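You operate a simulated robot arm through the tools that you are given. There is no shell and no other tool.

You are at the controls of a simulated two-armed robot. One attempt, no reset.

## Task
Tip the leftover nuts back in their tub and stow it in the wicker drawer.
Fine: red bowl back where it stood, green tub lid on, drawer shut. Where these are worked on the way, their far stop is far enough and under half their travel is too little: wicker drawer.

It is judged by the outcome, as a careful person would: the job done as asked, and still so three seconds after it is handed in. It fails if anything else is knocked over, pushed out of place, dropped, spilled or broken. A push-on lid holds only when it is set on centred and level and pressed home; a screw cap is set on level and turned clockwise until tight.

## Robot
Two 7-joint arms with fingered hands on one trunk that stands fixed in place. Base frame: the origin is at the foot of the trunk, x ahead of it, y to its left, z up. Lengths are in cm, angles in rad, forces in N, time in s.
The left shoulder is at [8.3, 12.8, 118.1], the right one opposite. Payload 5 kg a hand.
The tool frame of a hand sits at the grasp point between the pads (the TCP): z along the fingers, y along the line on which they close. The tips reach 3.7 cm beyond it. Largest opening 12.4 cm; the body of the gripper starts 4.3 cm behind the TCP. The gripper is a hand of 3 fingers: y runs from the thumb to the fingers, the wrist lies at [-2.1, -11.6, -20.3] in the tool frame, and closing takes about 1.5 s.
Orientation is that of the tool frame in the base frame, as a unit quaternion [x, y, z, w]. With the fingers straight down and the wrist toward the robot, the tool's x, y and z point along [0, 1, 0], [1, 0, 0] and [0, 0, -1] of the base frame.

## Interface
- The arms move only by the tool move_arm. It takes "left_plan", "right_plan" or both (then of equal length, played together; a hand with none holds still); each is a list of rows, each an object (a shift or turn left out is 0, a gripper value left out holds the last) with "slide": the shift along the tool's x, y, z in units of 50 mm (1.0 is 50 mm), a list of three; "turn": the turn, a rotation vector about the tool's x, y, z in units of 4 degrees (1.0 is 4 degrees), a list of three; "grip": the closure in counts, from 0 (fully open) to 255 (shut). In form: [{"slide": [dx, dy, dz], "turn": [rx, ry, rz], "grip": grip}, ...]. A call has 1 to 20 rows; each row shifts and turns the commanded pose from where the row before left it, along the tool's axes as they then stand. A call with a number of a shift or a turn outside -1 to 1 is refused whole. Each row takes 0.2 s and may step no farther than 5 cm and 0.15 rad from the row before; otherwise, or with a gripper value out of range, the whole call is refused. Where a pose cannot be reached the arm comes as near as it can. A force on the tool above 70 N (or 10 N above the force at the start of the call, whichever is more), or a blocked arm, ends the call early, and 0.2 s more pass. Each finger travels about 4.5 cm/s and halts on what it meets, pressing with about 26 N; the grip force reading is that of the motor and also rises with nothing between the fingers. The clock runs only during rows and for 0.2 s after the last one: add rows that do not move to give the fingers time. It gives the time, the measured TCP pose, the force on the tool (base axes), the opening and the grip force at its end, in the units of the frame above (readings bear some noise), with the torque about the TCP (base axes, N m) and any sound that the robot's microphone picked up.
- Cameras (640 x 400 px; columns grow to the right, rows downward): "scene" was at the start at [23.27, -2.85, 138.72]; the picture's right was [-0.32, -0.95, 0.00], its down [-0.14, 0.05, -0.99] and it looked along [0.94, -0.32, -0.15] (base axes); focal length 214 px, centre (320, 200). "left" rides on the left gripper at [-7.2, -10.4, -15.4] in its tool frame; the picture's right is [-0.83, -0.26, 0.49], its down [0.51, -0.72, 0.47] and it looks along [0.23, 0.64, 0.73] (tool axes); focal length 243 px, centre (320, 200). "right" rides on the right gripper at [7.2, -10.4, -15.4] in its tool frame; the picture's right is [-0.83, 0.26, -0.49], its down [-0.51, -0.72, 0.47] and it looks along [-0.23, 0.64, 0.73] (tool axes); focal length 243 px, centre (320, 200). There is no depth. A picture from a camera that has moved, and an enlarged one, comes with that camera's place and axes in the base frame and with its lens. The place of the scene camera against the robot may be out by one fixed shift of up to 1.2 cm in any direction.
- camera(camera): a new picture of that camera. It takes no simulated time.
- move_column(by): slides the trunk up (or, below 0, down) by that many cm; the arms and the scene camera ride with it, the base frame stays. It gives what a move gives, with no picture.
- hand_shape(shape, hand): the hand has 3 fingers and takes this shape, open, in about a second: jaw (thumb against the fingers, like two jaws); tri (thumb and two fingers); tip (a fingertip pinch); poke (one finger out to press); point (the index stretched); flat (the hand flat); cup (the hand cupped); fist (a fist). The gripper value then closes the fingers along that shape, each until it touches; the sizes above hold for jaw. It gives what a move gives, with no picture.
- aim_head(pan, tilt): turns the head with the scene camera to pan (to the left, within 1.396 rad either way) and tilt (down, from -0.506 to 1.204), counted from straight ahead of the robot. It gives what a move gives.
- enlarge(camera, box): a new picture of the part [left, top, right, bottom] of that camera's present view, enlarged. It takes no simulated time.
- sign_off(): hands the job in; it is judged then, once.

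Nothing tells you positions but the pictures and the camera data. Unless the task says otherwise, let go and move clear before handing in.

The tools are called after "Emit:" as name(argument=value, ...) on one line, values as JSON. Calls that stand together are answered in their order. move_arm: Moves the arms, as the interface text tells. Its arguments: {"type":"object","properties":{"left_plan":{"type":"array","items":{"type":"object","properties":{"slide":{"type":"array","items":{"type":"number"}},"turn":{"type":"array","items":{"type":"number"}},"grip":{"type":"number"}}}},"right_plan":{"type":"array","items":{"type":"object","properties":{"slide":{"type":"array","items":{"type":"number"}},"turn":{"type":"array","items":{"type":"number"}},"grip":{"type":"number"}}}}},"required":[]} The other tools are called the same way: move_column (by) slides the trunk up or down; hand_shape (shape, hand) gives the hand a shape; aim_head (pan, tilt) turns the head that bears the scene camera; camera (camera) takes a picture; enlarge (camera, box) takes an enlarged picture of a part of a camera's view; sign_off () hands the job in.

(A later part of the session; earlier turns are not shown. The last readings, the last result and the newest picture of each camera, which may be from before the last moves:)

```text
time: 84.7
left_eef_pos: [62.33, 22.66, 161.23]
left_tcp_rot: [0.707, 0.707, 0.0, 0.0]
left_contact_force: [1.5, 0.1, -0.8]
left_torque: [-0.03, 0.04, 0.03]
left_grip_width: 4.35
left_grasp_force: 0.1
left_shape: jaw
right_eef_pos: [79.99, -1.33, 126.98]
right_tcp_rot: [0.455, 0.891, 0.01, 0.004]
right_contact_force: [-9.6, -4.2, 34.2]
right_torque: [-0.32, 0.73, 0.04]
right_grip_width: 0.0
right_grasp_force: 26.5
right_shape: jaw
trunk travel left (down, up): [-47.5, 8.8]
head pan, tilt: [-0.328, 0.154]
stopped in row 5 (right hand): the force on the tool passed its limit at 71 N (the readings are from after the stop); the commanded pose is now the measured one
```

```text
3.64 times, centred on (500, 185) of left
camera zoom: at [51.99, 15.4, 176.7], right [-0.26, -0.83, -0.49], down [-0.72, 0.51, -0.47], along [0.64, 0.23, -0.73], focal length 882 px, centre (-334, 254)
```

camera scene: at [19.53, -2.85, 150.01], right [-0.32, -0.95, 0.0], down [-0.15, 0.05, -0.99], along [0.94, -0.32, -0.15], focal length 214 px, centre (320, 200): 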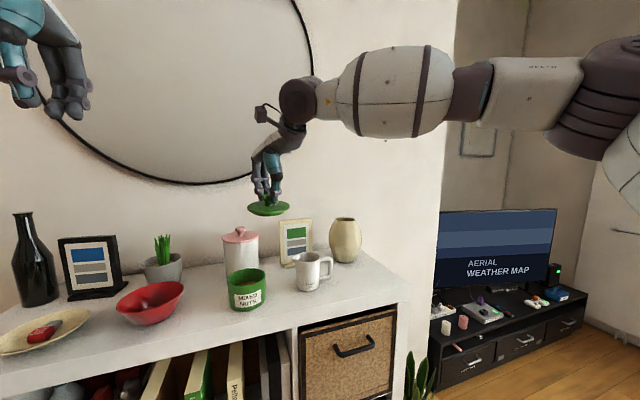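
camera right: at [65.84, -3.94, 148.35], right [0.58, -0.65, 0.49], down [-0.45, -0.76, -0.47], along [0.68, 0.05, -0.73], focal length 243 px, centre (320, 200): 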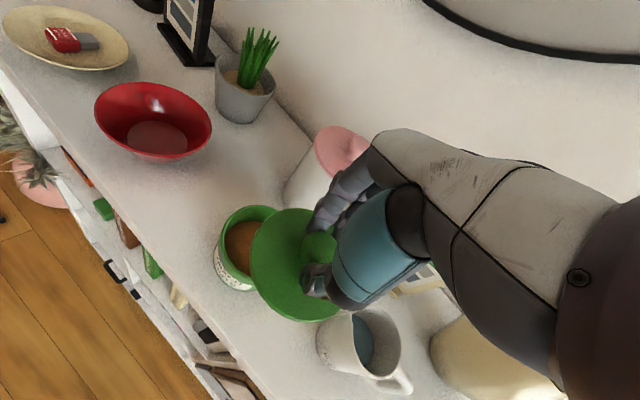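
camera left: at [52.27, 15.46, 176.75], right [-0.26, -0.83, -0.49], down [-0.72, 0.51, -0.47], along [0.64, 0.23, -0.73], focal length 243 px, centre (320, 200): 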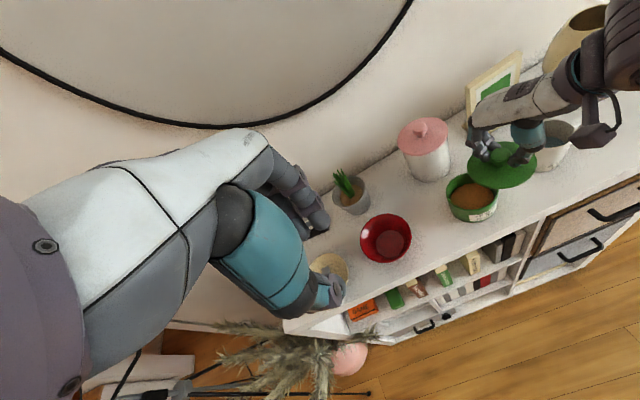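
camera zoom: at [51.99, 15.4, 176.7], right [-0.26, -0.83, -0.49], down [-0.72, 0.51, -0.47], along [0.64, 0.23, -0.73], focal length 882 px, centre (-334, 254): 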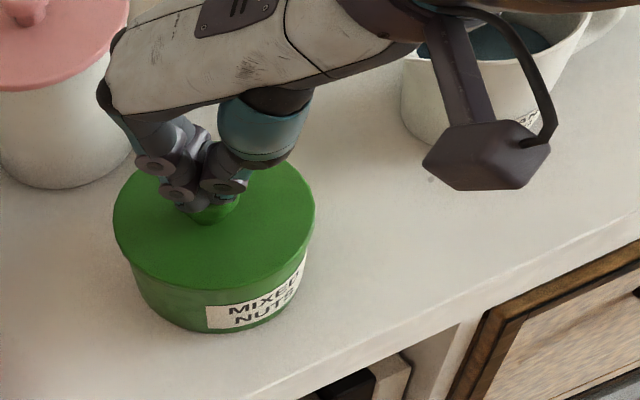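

The knob took 71 N right on centre and the lid looks flush. I'll raise the hand away and inspect the lid closely.

Emit:
move_arm(right_plan=[{"slide": [0, 0, -0.2]}, {"slide": [0, 0, -0.5]}, {"slide": [0, 0, -0.6]}, {"slide": [-0.3, -0.4, -0.3]}, {"slide": [-0.5, -0.5, -0.1]}, {"slide": [-0.5, -0.5, 0]}, {"slide": [-0.5, -0.5, 0]}, {}])

Emit:
enlarge(camera="scene", box=[222, 240, 282, 300])

Emit:
enlarge(camera="left", box=[455, 150, 535, 225])

Emit:
camera(camera="right")

```text
time: 86.5
left_eef_pos: [62.85, 22.71, 161.35]
left_tcp_rot: [0.707, 0.707, -0.001, 0.001]
left_contact_force: [0.1, 0.3, -0.3]
left_torque: [-0.04, 0.02, 0.02]
left_grip_width: 4.37
left_grasp_force: 0.2
left_shape: jaw
right_eef_pos: [77.88, -14.32, 133.81]
right_tcp_rot: [0.455, 0.89, 0.005, 0.003]
right_contact_force: [-0.2, -0.1, 0.5]
right_torque: [-0.02, 0.05, 0.0]
right_grip_width: 0.02
right_grasp_force: 26.1
right_shape: jaw
right hand out of reach, approached as far as the arm can: row 3
trunk travel left (down, up): [-47.5, 8.8]
head pan, tilt: [-0.328, 0.154]
```

```text
6.67 times, centred on (252, 270) of scene
camera zoom: at [19.52, -2.79, 150.01], right [-0.32, -0.95, 0.0], down [-0.14, 0.05, -0.99], along [0.94, -0.32, -0.15], focal length 1430 px, centre (773, -267)
```

zoom: 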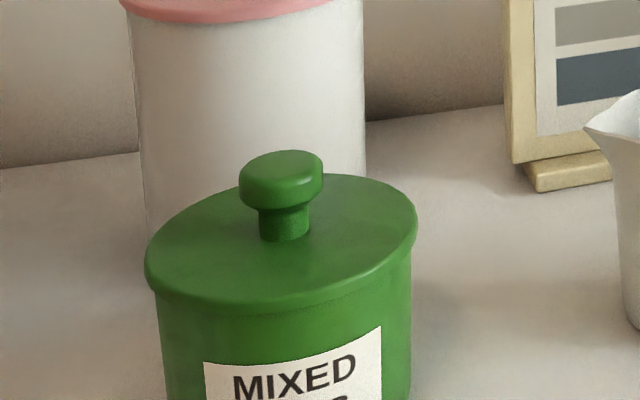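

```text
5.33 times, centred on (495, 188) of left
camera zoom: at [52.26, 15.53, 176.74], right [-0.26, -0.83, -0.49], down [-0.72, 0.51, -0.47], along [0.64, 0.23, -0.73], focal length 1294 px, centre (-613, 267)
```

zoom: 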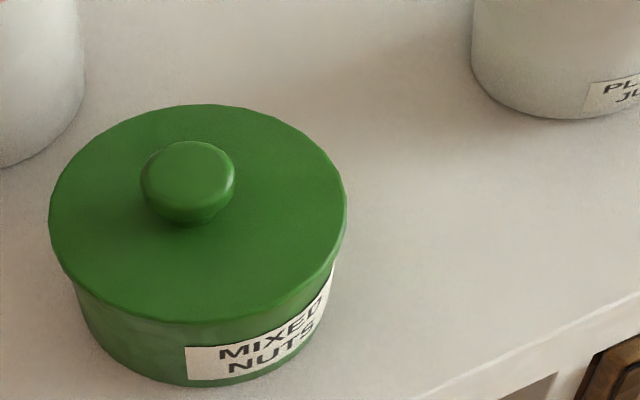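

```text
taken
camera right: at [64.93, -14.73, 149.11], right [0.69, -0.52, 0.5], down [-0.28, -0.83, -0.48], along [0.66, 0.19, -0.72], focal length 243 px, centre (320, 200)
```

right: 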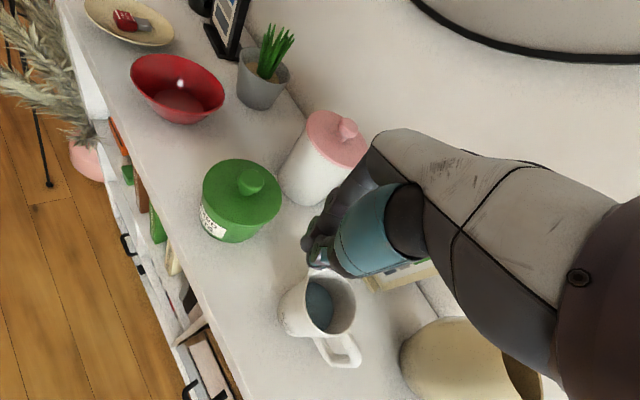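

The lid is seated flush, level and centred. Next is the wicker drawer: I'll pull the right hand back in front of the shelf, square its yaw, tilt it forward, and turn the head down to see the drawer handle.

Emit:
move_arm(right_plan=[{"slide": [0.122, -0.735, 0]}, {"slide": [0.122, -0.735, 0]}, {"slide": [0.122, -0.735, 0]}, {"slide": [0.122, -0.735, 0]}, {"slide": [0.122, -0.735, 0], "grip": 130}, {"slide": [0.122, -0.735, 0], "turn": [0, 0, 1]}, {"turn": [0, 0, 1]}, {"turn": [0, 0, 1]}, {"turn": [0, 0, 1]}, {"turn": [0, 0, 1]}, {"turn": [0, 0, 1]}, {"turn": [0, 0, 1]}, {"turn": [0, 0, 1]}, {"turn": [0, 0, 1]}, {}])

Emit:
aim_head(pan=-0.45, tilt=0.6)

Emit:
camera(camera="scene")

Emit:
camera(camera="right")

```text
time: 89.7
left_eef_pos: [62.72, 22.63, 161.33]
left_tcp_rot: [0.707, 0.707, 0.0, 0.0]
left_contact_force: [-0.1, -0.8, 0.1]
left_torque: [0.02, 0.01, -0.02]
left_grip_width: 4.34
left_grasp_force: 0.1
left_shape: jaw
right_eef_pos: [57.81, -24.55, 133.59]
right_tcp_rot: [0.708, 0.706, 0.006, 0.001]
right_contact_force: [-0.5, -0.2, 0.0]
right_torque: [0.04, -0.02, 0.0]
right_grip_width: 6.01
right_grasp_force: 0.1
right_shape: jaw
trunk travel left (down, up): [-47.5, 8.8]
head pan, tilt: [-0.328, 0.154]
```

```text
time: 90.5
left_eef_pos: [62.63, 22.72, 161.33]
left_tcp_rot: [0.707, 0.707, 0.0, 0.0]
left_contact_force: [-0.1, -0.4, 0.1]
left_torque: [-0.03, 0.01, -0.01]
left_grip_width: 4.35
left_grasp_force: 0.0
left_shape: jaw
right_eef_pos: [57.75, -24.25, 133.42]
right_tcp_rot: [0.707, 0.707, 0.005, 0.001]
right_contact_force: [0.1, 0.2, -0.3]
right_torque: [-0.01, 0.05, -0.01]
right_grip_width: 6.04
right_grasp_force: 0.1
right_shape: jaw
trunk travel left (down, up): [-47.5, 8.8]
head pan, tilt: [-0.45, 0.6]
```

```text
taken
camera scene: at [18.7, -3.7, 145.91], right [-0.44, -0.9, 0.0], down [-0.51, 0.25, -0.83], along [0.74, -0.36, -0.56], focal length 214 px, centre (320, 200)
```

scene: 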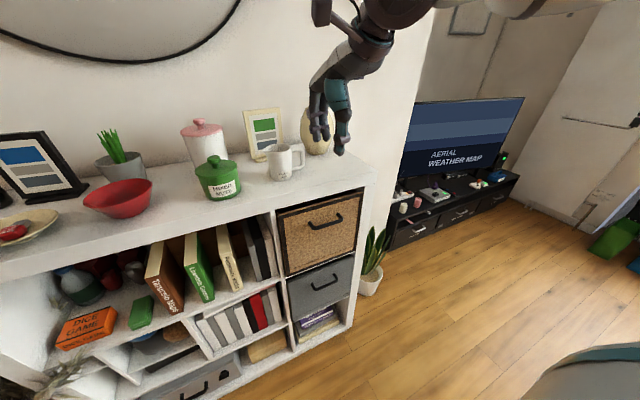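

```text
taken
camera right: at [47.13, -17.28, 148.8], right [0.25, -0.83, 0.49], down [-0.72, -0.5, -0.48], along [0.65, -0.23, -0.73], focal length 243 px, centre (320, 200)
```

right: 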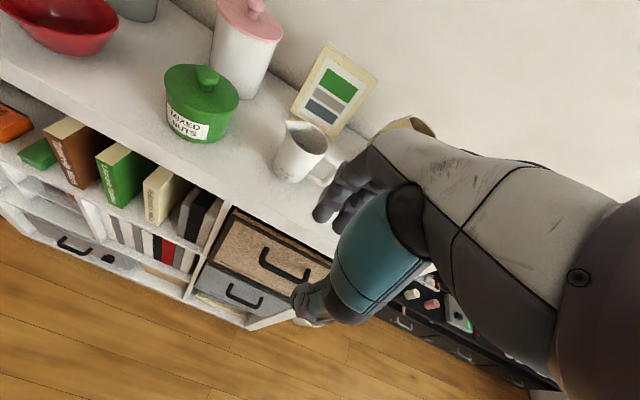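

Emit:
enlarge(camera="right", box=[200, 200, 360, 320])

Emit:
enlarge(camera="scene", box=[260, 170, 390, 280])

Emit:
camera(camera="left")

```text
3.33 times, centred on (280, 260) of right
camera zoom: at [47.13, -17.28, 148.8], right [0.25, -0.83, 0.49], down [-0.72, -0.5, -0.48], along [0.65, -0.23, -0.73], focal length 809 px, centre (453, 0)
```

zoom: 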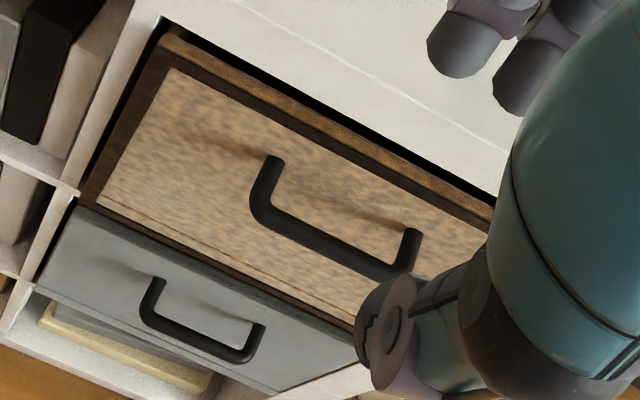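

```text
3.64 times, centred on (325, 225) of scene
camera zoom: at [18.7, -3.7, 145.91], right [-0.44, -0.9, 0.0], down [-0.51, 0.25, -0.83], along [0.74, -0.36, -0.56], focal length 780 px, centre (302, 109)
```

zoom: 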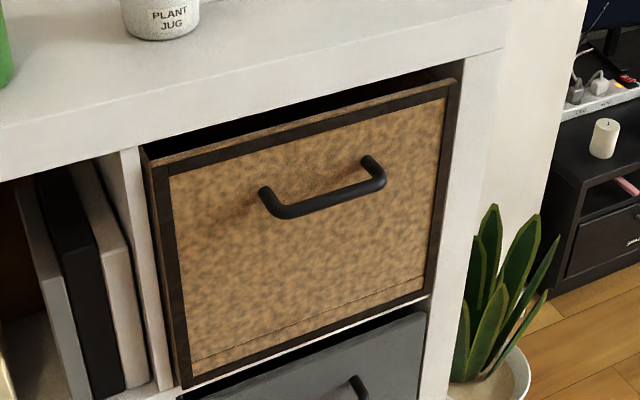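

```text
taken
camera left: at [52.25, 15.48, 176.75], right [-0.26, -0.83, -0.49], down [-0.72, 0.51, -0.47], along [0.64, 0.23, -0.73], focal length 243 px, centre (320, 200)
```

left: 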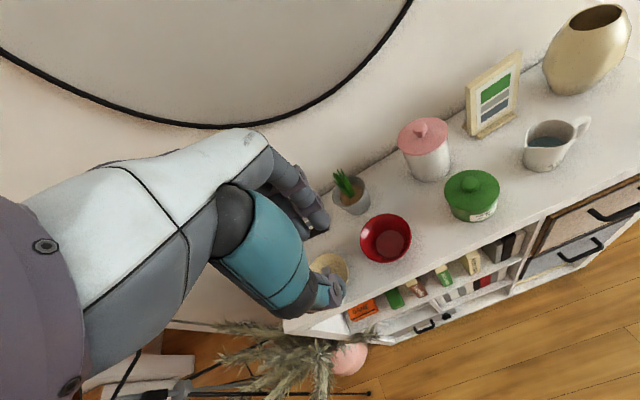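

I place the drawer's handle bar near x≈68.5, z≈97, spanning y≈−25.5 to −36.5. I'll tilt the right hand 40° forward and hover about 10 cm in front of the bar.

Emit:
move_arm(right_plan=[{"turn": [-1, 0, 0], "grip": 180}, {"turn": [-1, 0, 0]}, {"turn": [-1, 0, 0]}, {"turn": [-1, 0, 0]}, {"turn": [-1, 0, 0]}, {"turn": [-1, 0, 0]}, {"turn": [-1, 0, 0]}, {"turn": [-1, 0, 0]}, {"turn": [-1, 0, 0]}, {"turn": [-1, 0, 0]}, {"slide": [-0.189, -0.434, 0.651]}, {"slide": [-0.189, -0.434, 0.651]}, {"slide": [-0.189, -0.434, 0.651]}, {"slide": [-0.189, -0.434, 0.651]}, {"slide": [-0.189, -0.434, 0.651]}, {"slide": [-0.189, -0.434, 0.651]}, {}])

Emit:
camera(camera="right")

Emit:
camera(camera="scene")

```text
time: 94.2
left_eef_pos: [62.97, 22.42, 161.1]
left_tcp_rot: [0.707, 0.707, 0.0, 0.0]
left_contact_force: [0.4, -0.3, 0.3]
left_torque: [0.01, -0.01, -0.01]
left_grip_width: 4.37
left_grasp_force: 0.1
left_shape: jaw
right_eef_pos: [64.74, -31.3, 122.52]
right_tcp_rot: [0.661, 0.66, 0.254, 0.249]
right_contact_force: [0.6, 0.3, -6.0]
right_torque: [0.04, -0.39, 0.01]
right_grip_width: 3.65
right_grasp_force: 0.1
right_shape: jaw
right hand out of reach, approached as far as the arm can: row 9, 10, 11, 12, 14, 15, 16
trunk travel left (down, up): [-47.5, 8.8]
head pan, tilt: [-0.45, 0.6]
```

```text
taken
camera right: at [46.73, -24.18, 127.05], right [-0.13, -0.83, 0.53], down [-0.22, -0.5, -0.84], along [0.97, -0.23, -0.12], focal length 243 px, centre (320, 200)
```

right: 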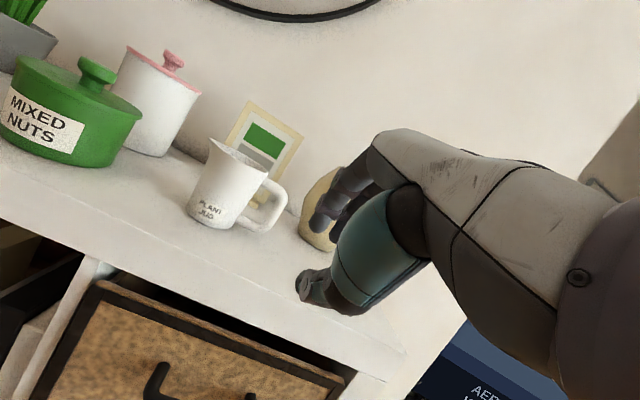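

```text
taken
camera scene: at [18.92, -3.89, 145.85], right [-0.44, -0.9, 0.0], down [-0.51, 0.25, -0.82], along [0.74, -0.36, -0.57], focal length 214 px, centre (320, 200)
```

scene: 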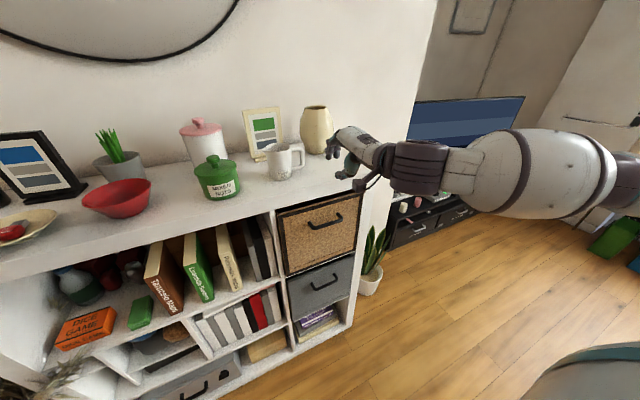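

Parts of that path were out of reach and the hand ended up higher than planned. The arm is too high for the drawer, so I'll back away from the shelf, straighten the tool, and then lower the trunk.

Emit:
move_arm(right_plan=[{"slide": [0, -0.35, -0.3]}, {"slide": [0, -0.35, -0.3]}, {"slide": [0, -0.35, -0.3]}, {"turn": [1, 0, 0]}, {"turn": [1, 0, 0]}, {"turn": [1, 0, 0]}, {"turn": [1, 0, 0]}, {"turn": [1, 0, 0]}, {"turn": [1, 0, 0]}, {"turn": [1, 0, 0]}, {"turn": [1, 0, 0]}, {"turn": [1, 0, 0]}, {"turn": [1, 0, 0]}, {}])

Emit:
camera(camera="scene")

```text
time: 97.2
left_eef_pos: [62.58, 22.79, 161.38]
left_tcp_rot: [0.707, 0.707, 0.0, 0.0]
left_contact_force: [0.0, -0.3, -0.1]
left_torque: [0.04, -0.01, 0.01]
left_grip_width: 4.34
left_grasp_force: 0.1
left_shape: jaw
right_eef_pos: [60.71, -32.91, 121.21]
right_tcp_rot: [0.707, 0.707, 0.006, 0.001]
right_contact_force: [-0.1, 0.3, 0.5]
right_torque: [0.0, 0.0, -0.01]
right_grip_width: 3.64
right_grasp_force: 0.1
right_shape: jaw
right hand out of reach, approached as far as the arm can: row 1, 2, 3
trunk travel left (down, up): [-47.5, 8.8]
head pan, tilt: [-0.45, 0.6]
```

```text
taken
camera scene: at [18.68, -3.74, 145.9], right [-0.44, -0.9, 0.0], down [-0.51, 0.25, -0.83], along [0.74, -0.36, -0.56], focal length 214 px, centre (320, 200)
```

scene: 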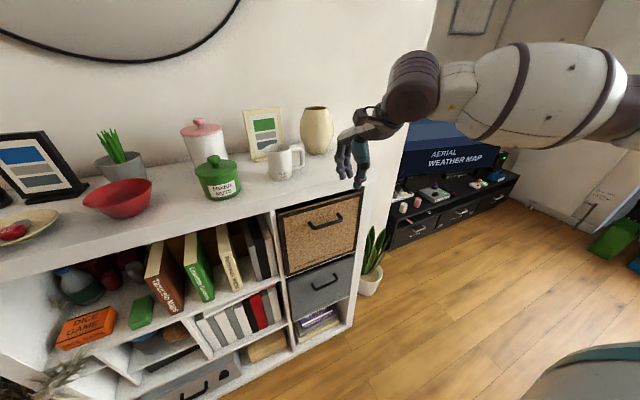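

The hand is pointing down again, in front of the shelf. I'll pull it back a little more and lower the trunk in two stages.

Emit:
move_arm(right_plan=[{"slide": [0, -0.5, 0]}, {"slide": [0, -0.5, 0]}, {}])

Emit:
move_column(by=-10)

Emit:
camera(camera="scene")

```text
time: 98.0
left_eef_pos: [62.78, 22.72, 161.26]
left_tcp_rot: [0.707, 0.707, 0.0, -0.001]
left_contact_force: [0.4, 0.0, 0.1]
left_torque: [0.02, 0.05, 0.02]
left_grip_width: 4.36
left_grasp_force: 0.1
left_shape: jaw
right_eef_pos: [55.84, -32.77, 121.02]
right_tcp_rot: [0.708, 0.706, 0.006, 0.001]
right_contact_force: [1.3, -0.5, 0.1]
right_torque: [0.01, 0.04, 0.01]
right_grip_width: 3.63
right_grasp_force: 0.1
right_shape: jaw
trunk travel left (down, up): [-47.5, 8.8]
head pan, tilt: [-0.45, 0.6]
```

```text
time: 99.3
left_eef_pos: [62.55, 22.66, 151.36]
left_tcp_rot: [0.707, 0.707, 0.0, 0.002]
left_contact_force: [-1.0, 0.3, 0.3]
left_torque: [0.05, -0.02, 0.03]
left_grip_width: 4.33
left_grasp_force: 0.1
left_shape: jaw
right_eef_pos: [55.71, -32.77, 111.13]
right_tcp_rot: [0.708, 0.706, 0.007, 0.002]
right_contact_force: [-1.1, -0.1, 1.0]
right_torque: [0.01, 0.0, -0.02]
right_grip_width: 3.65
right_grasp_force: 0.0
right_shape: jaw
trunk travel left (down, up): [-37.5, 18.8]
head pan, tilt: [-0.45, 0.6]
```

```text
taken
camera scene: at [22.37, -3.69, 134.62], right [-0.44, -0.9, 0.0], down [-0.51, 0.25, -0.83], along [0.74, -0.36, -0.56], focal length 214 px, centre (320, 200)
```

scene: 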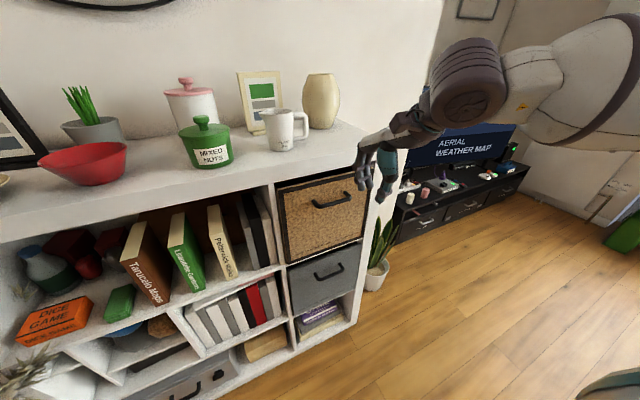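

The trunk is back at its starting height with everything clear. I'll lower it 10 cm more so the drawer handle sits in a comfortable zone.

Emit:
move_column(by=-10)

Emit:
move_arm(right_plan=[{"turn": [-1, 0, 0]}, {"turn": [-1, 0, 0]}, {"turn": [-1, 0, 0]}, {"turn": [-1, 0, 0]}, {"turn": [-1, 0, 0]}, {"turn": [-1, 0, 0]}, {"turn": [-1, 0, 0]}, {"turn": [-1, 0, 0]}, {"turn": [-1, 0, 0]}, {"turn": [-1, 0, 0]}, {}])

Emit:
camera(camera="right")

Emit:
camera(camera="scene")

```text
time: 100.6
left_eef_pos: [62.56, 22.69, 141.29]
left_tcp_rot: [0.707, 0.707, -0.001, 0.001]
left_contact_force: [0.3, 0.2, 0.1]
left_torque: [-0.02, -0.01, 0.0]
left_grip_width: 4.35
left_grasp_force: 0.0
left_shape: jaw
right_eef_pos: [55.58, -32.66, 101.1]
right_tcp_rot: [0.707, 0.707, 0.007, 0.002]
right_contact_force: [0.2, 0.6, 0.6]
right_torque: [0.01, -0.03, 0.02]
right_grip_width: 3.65
right_grasp_force: 0.1
right_shape: jaw
trunk travel left (down, up): [-27.5, 28.8]
head pan, tilt: [-0.45, 0.6]
```

```text
time: 103.0
left_eef_pos: [62.56, 22.69, 141.25]
left_tcp_rot: [0.707, 0.707, -0.001, 0.0]
left_contact_force: [-0.3, -0.2, -0.3]
left_torque: [-0.01, 0.01, -0.03]
left_grip_width: 4.34
left_grasp_force: 0.0
left_shape: jaw
right_eef_pos: [62.92, -36.42, 102.57]
right_tcp_rot: [0.665, 0.662, 0.247, 0.244]
right_contact_force: [-0.2, -0.2, -0.9]
right_torque: [0.0, -0.02, -0.01]
right_grip_width: 3.65
right_grasp_force: 0.1
right_shape: jaw
right hand out of reach, approached as far as the arm can: row 3, 4, 5, 6, 7, 8, 9, 10
trunk travel left (down, up): [-27.5, 28.8]
head pan, tilt: [-0.45, 0.6]
```

```text
taken
camera right: at [44.86, -29.23, 107.54], right [-0.12, -0.83, 0.54], down [-0.24, -0.5, -0.83], along [0.96, -0.23, -0.14], focal length 243 px, centre (320, 200)
```

right: 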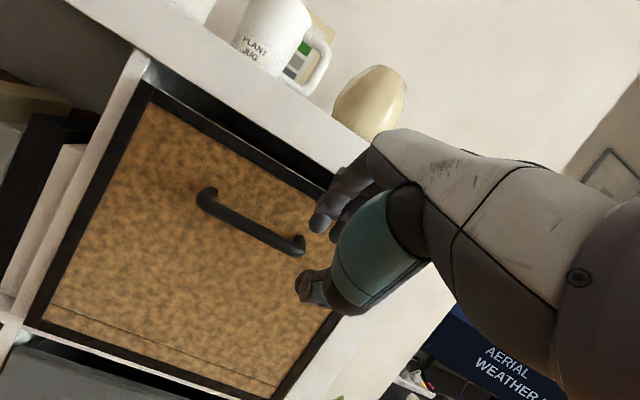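

```text
taken
camera scene: at [24.89, -3.7, 124.51], right [-0.44, -0.9, 0.0], down [-0.51, 0.25, -0.83], along [0.74, -0.36, -0.56], focal length 214 px, centre (320, 200)
```

scene: 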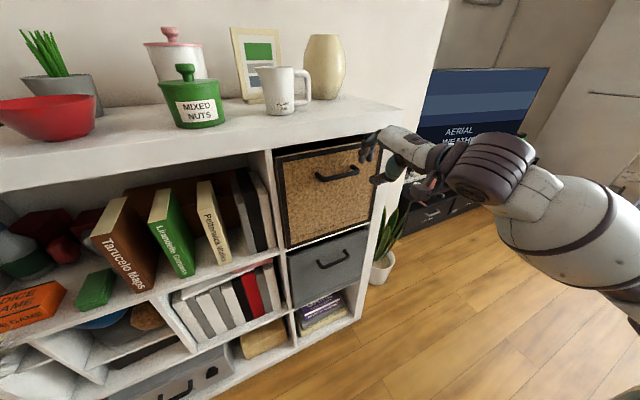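

At this trunk height the arm is too folded for the tilted grasp; the wrist gets too close to the shoulder. Raising the trunk while reaching down gives more room for pulling, so I'll raise it 25 cm.

Emit:
move_column(by=25)

Emit:
camera(camera="scene")

Emit:
camera(camera="right")

```text
time: 105.6
left_eef_pos: [62.84, 22.6, 166.22]
left_tcp_rot: [0.707, 0.707, -0.002, -0.001]
left_contact_force: [0.3, -1.0, 0.1]
left_torque: [0.0, 0.0, 0.01]
left_grip_width: 4.36
left_grasp_force: 0.1
left_shape: jaw
right_eef_pos: [62.84, -36.54, 127.45]
right_tcp_rot: [0.665, 0.662, 0.247, 0.243]
right_contact_force: [0.8, -0.3, -0.3]
right_torque: [-0.01, -0.05, 0.0]
right_grip_width: 3.66
right_grasp_force: 0.1
right_shape: jaw
trunk travel left (down, up): [-52.5, 3.8]
head pan, tilt: [-0.45, 0.6]
```

```text
taken
camera scene: at [14.8, -3.7, 152.2], right [-0.44, -0.9, 0.0], down [-0.51, 0.25, -0.82], along [0.74, -0.36, -0.57], focal length 214 px, centre (320, 200)
```

scene: 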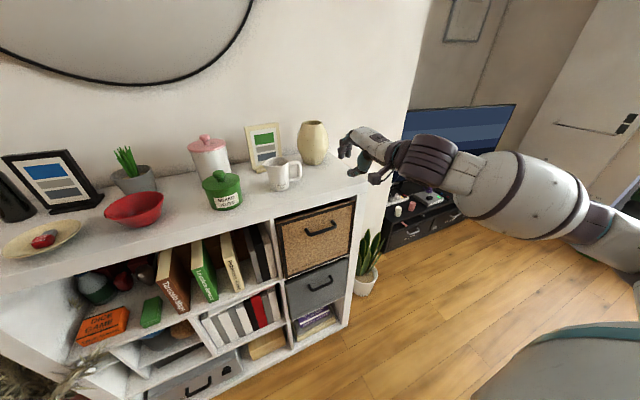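

```text
taken
camera right: at [44.93, -29.22, 132.43], right [-0.12, -0.83, 0.54], down [-0.24, -0.5, -0.83], along [0.96, -0.23, -0.14], focal length 243 px, centre (320, 200)
```

right: 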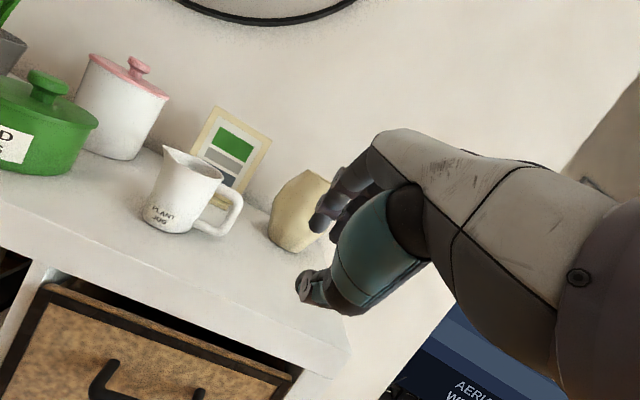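

Now the arm has room below the shoulder. I'll lower the tilted hand to hover in front of the drawer handle.

Emit:
move_arm(right_plan=[{"slide": [0.183, -0.542, 0.435]}, {"slide": [0.183, -0.542, 0.435]}, {"slide": [0.183, -0.542, 0.435]}, {"slide": [0.183, -0.542, 0.435]}, {"slide": [0.183, -0.542, 0.435]}, {"slide": [0.183, -0.542, 0.435]}, {}])

Emit:
camera(camera="right")

Emit:
enlarge(camera="scene", box=[240, 160, 400, 280])

```text
time: 107.2
left_eef_pos: [62.7, 22.57, 166.5]
left_tcp_rot: [0.707, 0.707, 0.0, 0.0]
left_contact_force: [-0.5, -1.5, 0.8]
left_torque: [0.01, -0.01, -0.01]
left_grip_width: 4.34
left_grasp_force: 0.1
left_shape: jaw
right_eef_pos: [58.89, -30.84, 107.29]
right_tcp_rot: [0.663, 0.663, 0.249, 0.242]
right_contact_force: [0.3, 0.2, 0.4]
right_torque: [0.02, -0.03, 0.01]
right_grip_width: 3.67
right_grasp_force: 0.0
right_shape: jaw
trunk travel left (down, up): [-52.5, 3.8]
head pan, tilt: [-0.45, 0.6]
```

```text
taken
camera right: at [40.94, -23.78, 112.23], right [-0.12, -0.84, 0.54], down [-0.24, -0.5, -0.83], along [0.96, -0.23, -0.14], focal length 243 px, centre (320, 200)
```

right: 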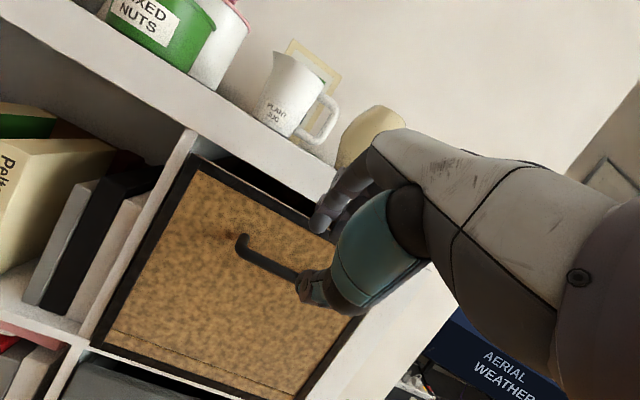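

```text
3.33 times, centred on (320, 220) of scene
camera zoom: at [14.7, -3.79, 152.24], right [-0.44, -0.9, 0.0], down [-0.51, 0.25, -0.82], along [0.74, -0.36, -0.57], focal length 715 px, centre (320, 133)
```

zoom: 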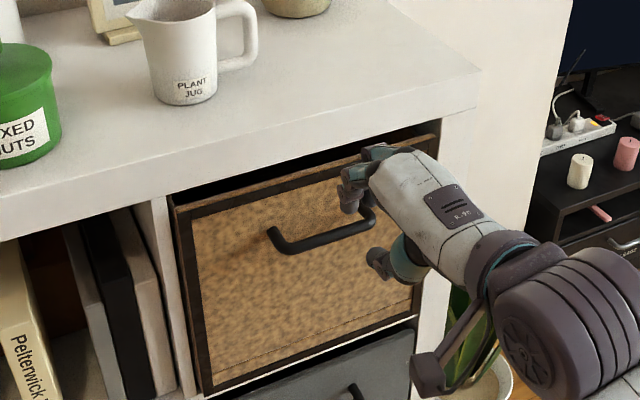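

The handle bar triangulates to x≈68.1, z≈98.4, from y≈−26 to −35. I'll line up with it and advance along the tool axis, stopping short to check that the bar lies between thumb and fingers.

Emit:
move_arm(right_plan=[{"slide": [0.04, 0.232, 0.2]}, {"slide": [0, 0, 0.5]}, {"slide": [0, 0, 0.5]}, {"slide": [0, 0, 0.3]}, {}, {}])

Emit:
enlarge(camera="right", box=[230, 170, 410, 310])

Emit:
enlarge(camera="scene", box=[270, 170, 370, 260])

```text
time: 108.6
left_eef_pos: [62.69, 22.81, 166.37]
left_tcp_rot: [0.707, 0.707, 0.0, 0.0]
left_contact_force: [-0.3, -0.3, -0.7]
left_torque: [-0.02, 0.02, -0.01]
left_grip_width: 4.38
left_grasp_force: 0.1
left_shape: jaw
right_eef_pos: [59.58, -30.59, 107.2]
right_tcp_rot: [0.662, 0.665, 0.25, 0.239]
right_contact_force: [-0.4, -0.8, -0.8]
right_torque: [-0.01, 0.0, 0.0]
right_grip_width: 3.67
right_grasp_force: 0.1
right_shape: jaw
right hand out of reach, approached as far as the arm can: row 1, 2, 3, 4
trunk travel left (down, up): [-52.5, 3.8]
head pan, tilt: [-0.45, 0.6]
```

```text
2.86 times, centred on (320, 240) of right
camera zoom: at [41.71, -23.73, 112.19], right [-0.11, -0.84, 0.53], down [-0.24, -0.5, -0.83], along [0.96, -0.22, -0.14], focal length 693 px, centre (320, 86)
```

zoom: 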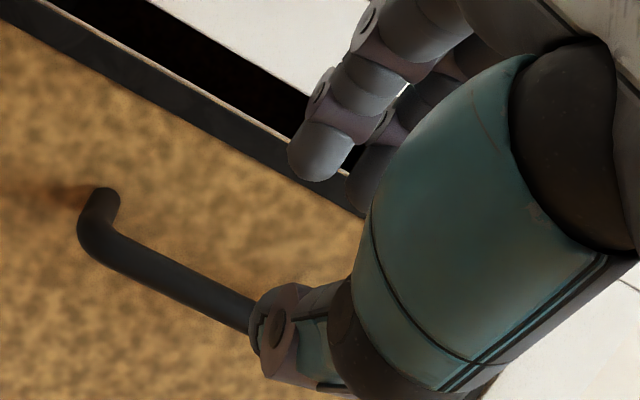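

```text
4.44 times, centred on (320, 215) of scene
camera zoom: at [14.73, -3.71, 152.23], right [-0.44, -0.9, 0.0], down [-0.51, 0.25, -0.83], along [0.74, -0.36, -0.56], focal length 953 px, centre (320, 133)
```

zoom: 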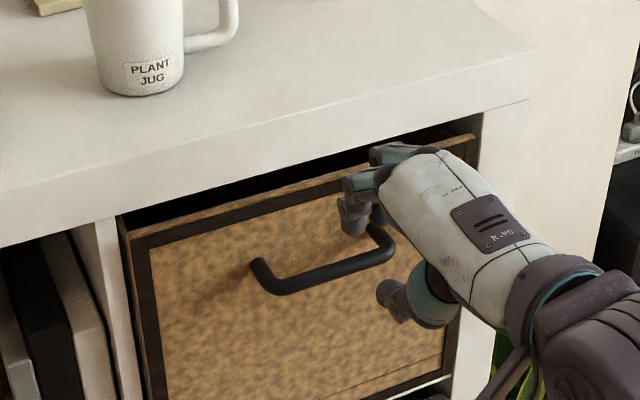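

The arm can't advance with the hand squared up, because the forearm comes in from the right. I'll yaw the hand to point forward-left and flatten it more, so the fingers go over the bar and the thumb under it.

Emit:
move_arm(right_plan=[{"turn": [0, 0.652, -0.758]}, {"turn": [0, 0.652, -0.758]}, {"turn": [0, 0.652, -0.758]}, {"turn": [0, 0.652, -0.758]}, {"turn": [0, 0.652, -0.758]}, {"turn": [0, 0.652, -0.758]}, {"turn": [0, 0.652, -0.758]}, {"turn": [0, 0.652, -0.758]}, {}])

Emit:
camera(camera="scene")

Emit:
camera(camera="right")

```text
time: 110.6
left_eef_pos: [62.57, 22.77, 166.32]
left_tcp_rot: [0.707, 0.707, -0.001, 0.0]
left_contact_force: [-0.5, 0.5, -0.8]
left_torque: [0.01, 0.01, -0.02]
left_grip_width: 4.32
left_grasp_force: 0.1
left_shape: jaw
right_eef_pos: [59.86, -30.87, 107.15]
right_tcp_rot: [0.456, 0.819, 0.307, 0.166]
right_contact_force: [-0.6, 0.6, 0.2]
right_torque: [-0.04, -0.02, -0.04]
right_grip_width: 3.65
right_grasp_force: 0.0
right_shape: jaw
trunk travel left (down, up): [-52.5, 3.8]
head pan, tilt: [-0.45, 0.6]
```

```text
taken
camera scene: at [14.71, -3.69, 152.22], right [-0.44, -0.9, 0.0], down [-0.51, 0.25, -0.83], along [0.74, -0.36, -0.56], focal length 214 px, centre (320, 200)
```

scene: 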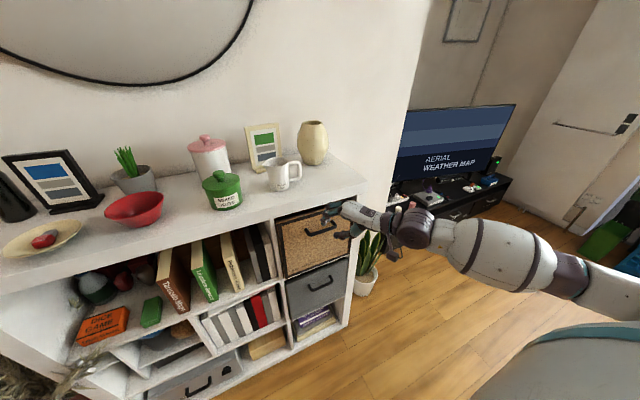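

```text
taken
camera right: at [40.73, -34.21, 112.11], right [0.34, -0.77, 0.54], down [0.06, -0.55, -0.83], along [0.94, 0.31, -0.14], focal length 243 px, centre (320, 200)
```

right: 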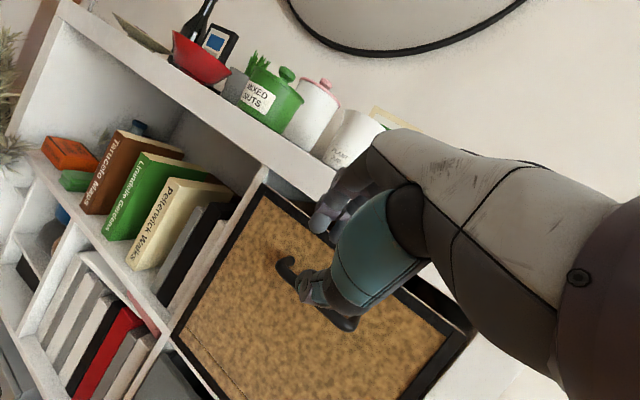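

That posture is comfortable for the arm. I'll flatten the tilt further so the closing direction is nearly vertical across the bar.

Emit:
move_arm(right_plan=[{"turn": [-1, 0, 0]}, {"turn": [-1, 0, 0]}, {"turn": [-1, 0, 0]}, {"turn": [-1, 0, 0]}, {"turn": [-1, 0, 0]}, {"turn": [-1, 0, 0]}, {}])

Emit:
camera(camera="right")

Emit:
enlarge(camera="scene", box=[240, 160, 400, 280])

```text
time: 112.2
left_eef_pos: [62.68, 22.63, 166.35]
left_tcp_rot: [0.707, 0.707, 0.0, 0.0]
left_contact_force: [0.5, -0.5, -0.3]
left_torque: [0.01, 0.01, 0.0]
left_grip_width: 4.34
left_grasp_force: 0.1
left_shape: jaw
right_eef_pos: [59.74, -30.78, 107.15]
right_tcp_rot: [0.411, 0.737, 0.471, 0.258]
right_contact_force: [0.1, -0.2, -0.4]
right_torque: [0.01, 0.01, 0.0]
right_grip_width: 3.66
right_grasp_force: 0.0
right_shape: jaw
trunk travel left (down, up): [-52.5, 3.8]
head pan, tilt: [-0.45, 0.6]
```

```text
taken
camera right: at [40.32, -34.33, 104.38], right [0.16, -0.88, 0.44], down [0.37, -0.36, -0.86], along [0.92, 0.3, 0.27], focal length 243 px, centre (320, 200)
```

right: 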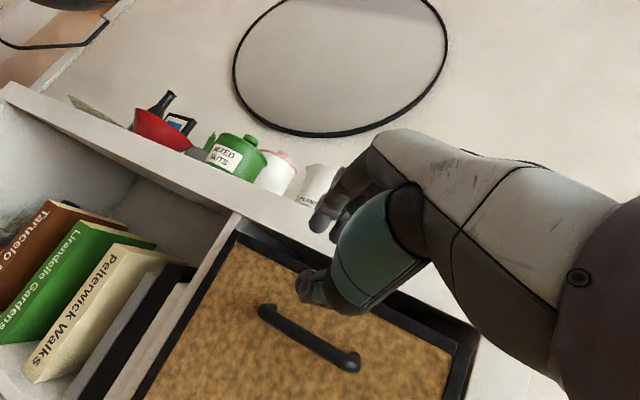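

```text
3.33 times, centred on (320, 220) of scene
camera zoom: at [14.73, -3.71, 152.23], right [-0.44, -0.9, 0.0], down [-0.51, 0.25, -0.83], along [0.74, -0.36, -0.56], focal length 715 px, centre (320, 133)
```

zoom: 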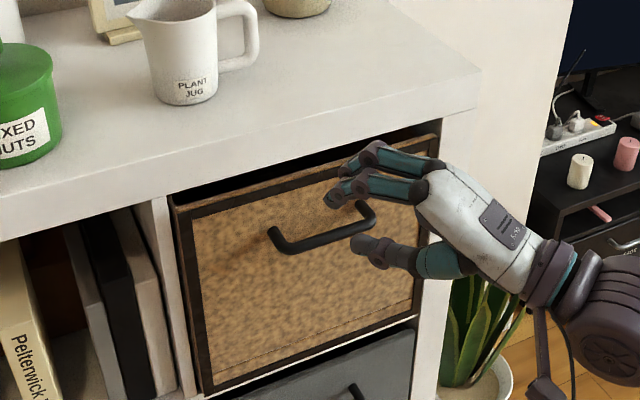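

The hand now points forward-left with its closing direction nearly vertical, and the bar is confirmed at [68.1, −30.5, 98.35]. I'll line up with it and advance most of the way.

Emit:
move_arm(right_plan=[{"slide": [-0.285, -0.327, 0]}, {"slide": [-0.285, -0.327, 0]}, {"slide": [-0.285, -0.327, 0]}, {"slide": [0, 0, 0.4]}, {"slide": [0, 0, 0.4]}, {"slide": [0, 0, 0.3]}, {}])

Emit:
enlarge(camera="right", box=[220, 170, 400, 320])

Emit:
enlarge(camera="scene", box=[270, 170, 370, 260])

```text
time: 113.8
left_eef_pos: [62.66, 22.78, 166.43]
left_tcp_rot: [0.707, 0.707, -0.001, 0.0]
left_contact_force: [0.5, -0.3, 0.4]
left_torque: [0.0, 0.03, 0.02]
left_grip_width: 4.33
left_grasp_force: 0.1
left_shape: jaw
right_eef_pos: [64.43, -32.79, 100.54]
right_tcp_rot: [0.412, 0.737, 0.469, 0.258]
right_contact_force: [-0.1, 0.8, -1.2]
right_torque: [-0.01, 0.01, 0.0]
right_grip_width: 3.66
right_grasp_force: 0.1
right_shape: jaw
trunk travel left (down, up): [-52.5, 3.8]
head pan, tilt: [-0.45, 0.6]
```

```text
2.67 times, centred on (310, 245) of right
camera zoom: at [45.07, -36.35, 97.67], right [0.16, -0.88, 0.44], down [0.37, -0.36, -0.86], along [0.92, 0.3, 0.27], focal length 647 px, centre (347, 80)
```

zoom: 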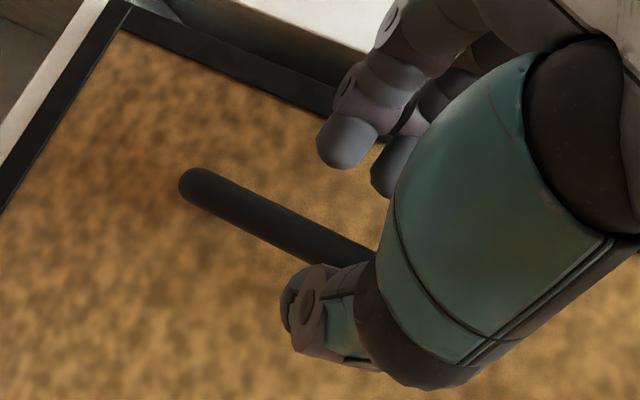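

```text
4.44 times, centred on (320, 215) of scene
camera zoom: at [14.71, -3.71, 152.23], right [-0.44, -0.9, 0.0], down [-0.51, 0.25, -0.83], along [0.74, -0.36, -0.56], focal length 953 px, centre (320, 133)
```

zoom: 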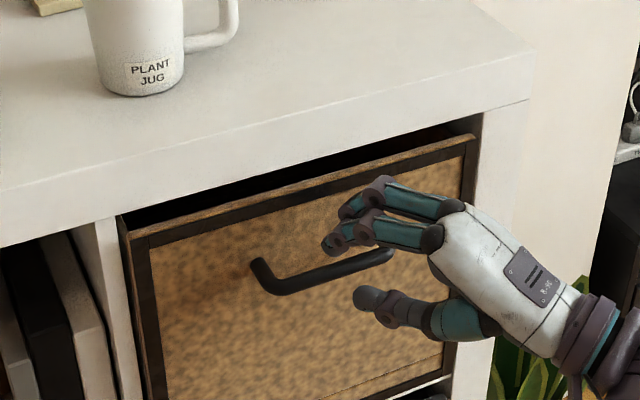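

The fingers are above the bar and the thumb below, as intended. I'll advance the last 3 cm and close on the bar.

Emit:
move_arm(right_plan=[{"slide": [0, 0, 0.3]}, {"slide": [0, 0, 0.28]}, {}])

Emit:
enlarge(camera="scene", box=[270, 170, 370, 260])

Emit:
enlarge(camera="right", box=[220, 170, 400, 320])

```text
time: 114.6
left_eef_pos: [62.62, 22.68, 166.37]
left_tcp_rot: [0.707, 0.707, 0.0, 0.0]
left_contact_force: [0.2, 0.5, -0.8]
left_torque: [-0.01, 0.01, 0.01]
left_grip_width: 4.34
left_grasp_force: 0.1
left_shape: jaw
right_eef_pos: [66.62, -31.49, 99.33]
right_tcp_rot: [0.411, 0.737, 0.471, 0.259]
right_contact_force: [-3.8, -0.2, 0.8]
right_torque: [0.0, -0.08, 0.02]
right_grip_width: 3.69
right_grasp_force: 0.0
right_shape: jaw
trunk travel left (down, up): [-52.5, 3.8]
head pan, tilt: [-0.45, 0.6]
```

```text
4.44 times, centred on (320, 215) of scene
camera zoom: at [14.66, -3.72, 152.24], right [-0.44, -0.9, 0.0], down [-0.51, 0.25, -0.83], along [0.74, -0.36, -0.56], focal length 953 px, centre (320, 133)
```

zoom: 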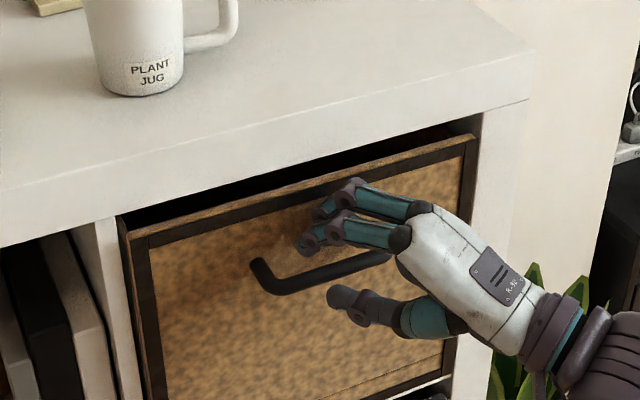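

```text
2.67 times, centred on (310, 245) of right
camera zoom: at [47.2, -34.98, 96.49], right [0.16, -0.88, 0.44], down [0.37, -0.36, -0.86], along [0.92, 0.3, 0.27], focal length 647 px, centre (347, 80)
```

zoom: 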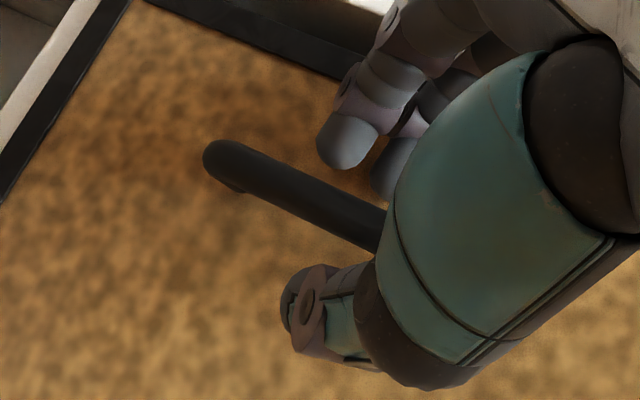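

The tips just touched the drawer front. I'll back off 4 mm and close.

Emit:
move_arm(right_plan=[{"slide": [0, 0, -0.1]}, {"grip": 220}, {"grip": 255}, {}, {}, {}])

Emit:
enlarge(camera="scene", box=[270, 170, 370, 260])

Emit:
enlarge(camera="right", box=[220, 170, 400, 320])

```text
time: 116.0
left_eef_pos: [62.77, 22.73, 166.33]
left_tcp_rot: [0.707, 0.707, 0.001, 0.0]
left_contact_force: [0.4, -0.3, 1.4]
left_torque: [0.04, 0.0, 0.01]
left_grip_width: 4.37
left_grasp_force: 0.1
left_shape: jaw
right_eef_pos: [66.3, -31.75, 99.38]
right_tcp_rot: [0.412, 0.737, 0.47, 0.257]
right_contact_force: [1.2, -0.2, -0.4]
right_torque: [0.1, -0.02, -0.01]
right_grip_width: 0.63
right_grasp_force: 26.0
right_shape: jaw
trunk travel left (down, up): [-52.5, 3.8]
head pan, tilt: [-0.45, 0.6]
```

```text
4.44 times, centred on (320, 215) of scene
camera zoom: at [14.77, -3.72, 152.22], right [-0.44, -0.9, 0.0], down [-0.51, 0.25, -0.82], along [0.74, -0.36, -0.57], focal length 953 px, centre (320, 133)
```

zoom: 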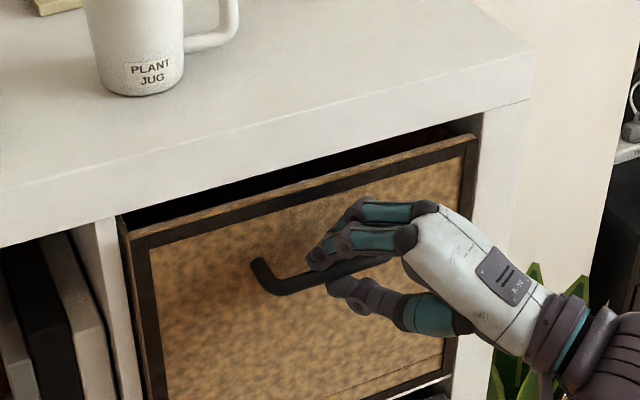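

```text
2.67 times, centred on (310, 245) of right
camera zoom: at [46.91, -35.26, 96.63], right [0.16, -0.88, 0.44], down [0.37, -0.36, -0.86], along [0.92, 0.3, 0.27], focal length 647 px, centre (347, 80)
```

zoom: 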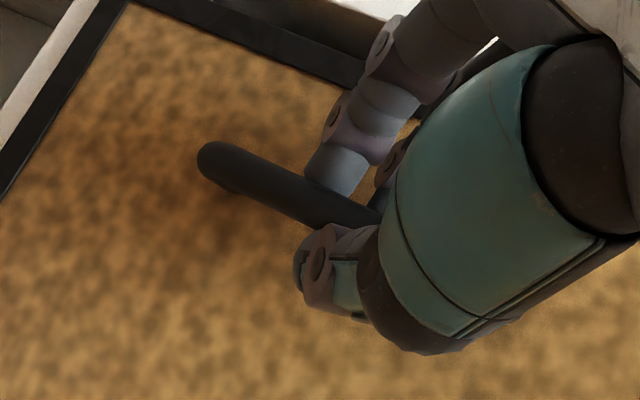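

The bar is gripped. I'll start pulling straight toward the robot, 6 cm first.

Emit:
move_arm(right_plan=[{"slide": [0.106, -0.073, -0.153]}, {"slide": [0.16, -0.109, -0.23]}, {"slide": [0.212, -0.145, -0.307]}, {"slide": [0.16, -0.109, -0.23]}, {}])

Emit:
camera(camera="scene")

```text
time: 117.2
left_eef_pos: [62.8, 22.5, 166.28]
left_tcp_rot: [0.707, 0.707, 0.001, 0.0]
left_contact_force: [0.2, 0.4, 0.2]
left_torque: [-0.01, -0.02, 0.01]
left_grip_width: 4.34
left_grasp_force: 0.1
left_shape: jaw
right_eef_pos: [60.38, -31.63, 99.46]
right_tcp_rot: [0.412, 0.738, 0.469, 0.256]
right_contact_force: [-2.0, -3.4, -3.2]
right_torque: [0.07, 0.06, -0.02]
right_grip_width: 0.66
right_grasp_force: 26.2
right_shape: jaw
trunk travel left (down, up): [-52.5, 3.8]
head pan, tilt: [-0.45, 0.6]
```

```text
taken
camera scene: at [14.78, -3.78, 152.21], right [-0.44, -0.9, 0.0], down [-0.51, 0.25, -0.82], along [0.74, -0.36, -0.57], focal length 214 px, centre (320, 200)
```

scene: 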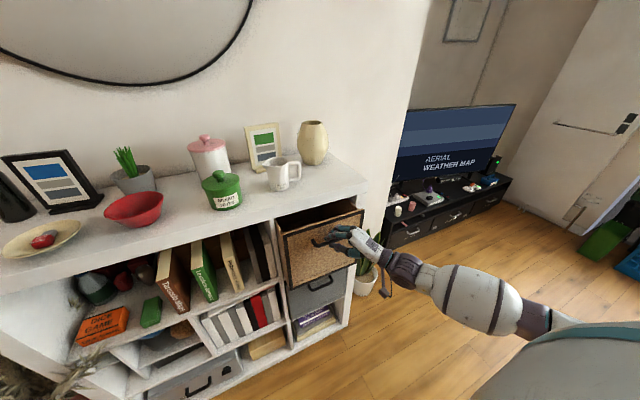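

The drawer slides freely. I'll continue pulling.

Emit:
move_arm(right_plan=[{"slide": [0.212, -0.145, -0.307]}, {"slide": [0.212, -0.145, -0.307]}, {"slide": [0.212, -0.145, -0.307]}, {"slide": [0.212, -0.145, -0.307]}, {"slide": [0.16, -0.109, -0.23]}, {}])

Emit:
camera(camera="scene")

```text
time: 118.6
left_eef_pos: [62.75, 22.65, 166.35]
left_tcp_rot: [0.707, 0.707, 0.0, 0.001]
left_contact_force: [0.0, 0.1, -0.1]
left_torque: [-0.04, 0.0, 0.01]
left_grip_width: 4.34
left_grasp_force: 0.1
left_shape: jaw
right_eef_pos: [50.91, -31.7, 99.47]
right_tcp_rot: [0.412, 0.737, 0.471, 0.258]
right_contact_force: [-2.0, -7.0, -0.4]
right_torque: [0.06, 0.03, -0.07]
right_grip_width: 0.63
right_grasp_force: 26.1
right_shape: jaw
trunk travel left (down, up): [-52.5, 3.8]
head pan, tilt: [-0.45, 0.6]
```

```text
taken
camera scene: at [14.75, -3.81, 152.22], right [-0.44, -0.9, 0.0], down [-0.51, 0.25, -0.82], along [0.74, -0.36, -0.57], focal length 214 px, centre (320, 200)
```

scene: 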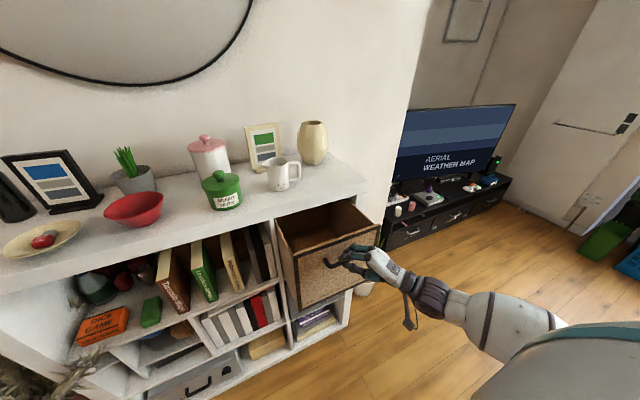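

It's about 15 cm out and the drawer is empty inside. I'll pull further toward its stop.

Emit:
move_arm(right_plan=[{"slide": [0.212, -0.145, -0.307]}, {"slide": [0.212, -0.145, -0.307]}, {"slide": [0.16, -0.109, -0.23]}, {}])

Emit:
camera(camera="scene")

```text
time: 119.6
left_eef_pos: [62.79, 22.57, 166.22]
left_tcp_rot: [0.707, 0.707, -0.001, 0.0]
left_contact_force: [0.1, 0.5, -0.1]
left_torque: [0.0, -0.01, -0.02]
left_grip_width: 4.33
left_grasp_force: 0.1
left_shape: jaw
right_eef_pos: [45.47, -31.68, 99.49]
right_tcp_rot: [0.412, 0.737, 0.47, 0.258]
right_contact_force: [0.3, -7.7, -1.5]
right_torque: [0.07, 0.06, -0.14]
right_grip_width: 0.65
right_grasp_force: 26.1
right_shape: jaw
trunk travel left (down, up): [-52.5, 3.8]
head pan, tilt: [-0.45, 0.6]
```

```text
taken
camera scene: at [14.77, -3.84, 152.22], right [-0.44, -0.9, 0.0], down [-0.51, 0.25, -0.82], along [0.74, -0.36, -0.57], focal length 214 px, centre (320, 200)
```

scene: 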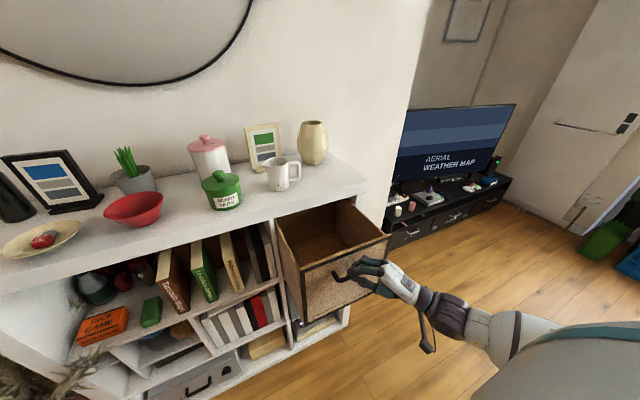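

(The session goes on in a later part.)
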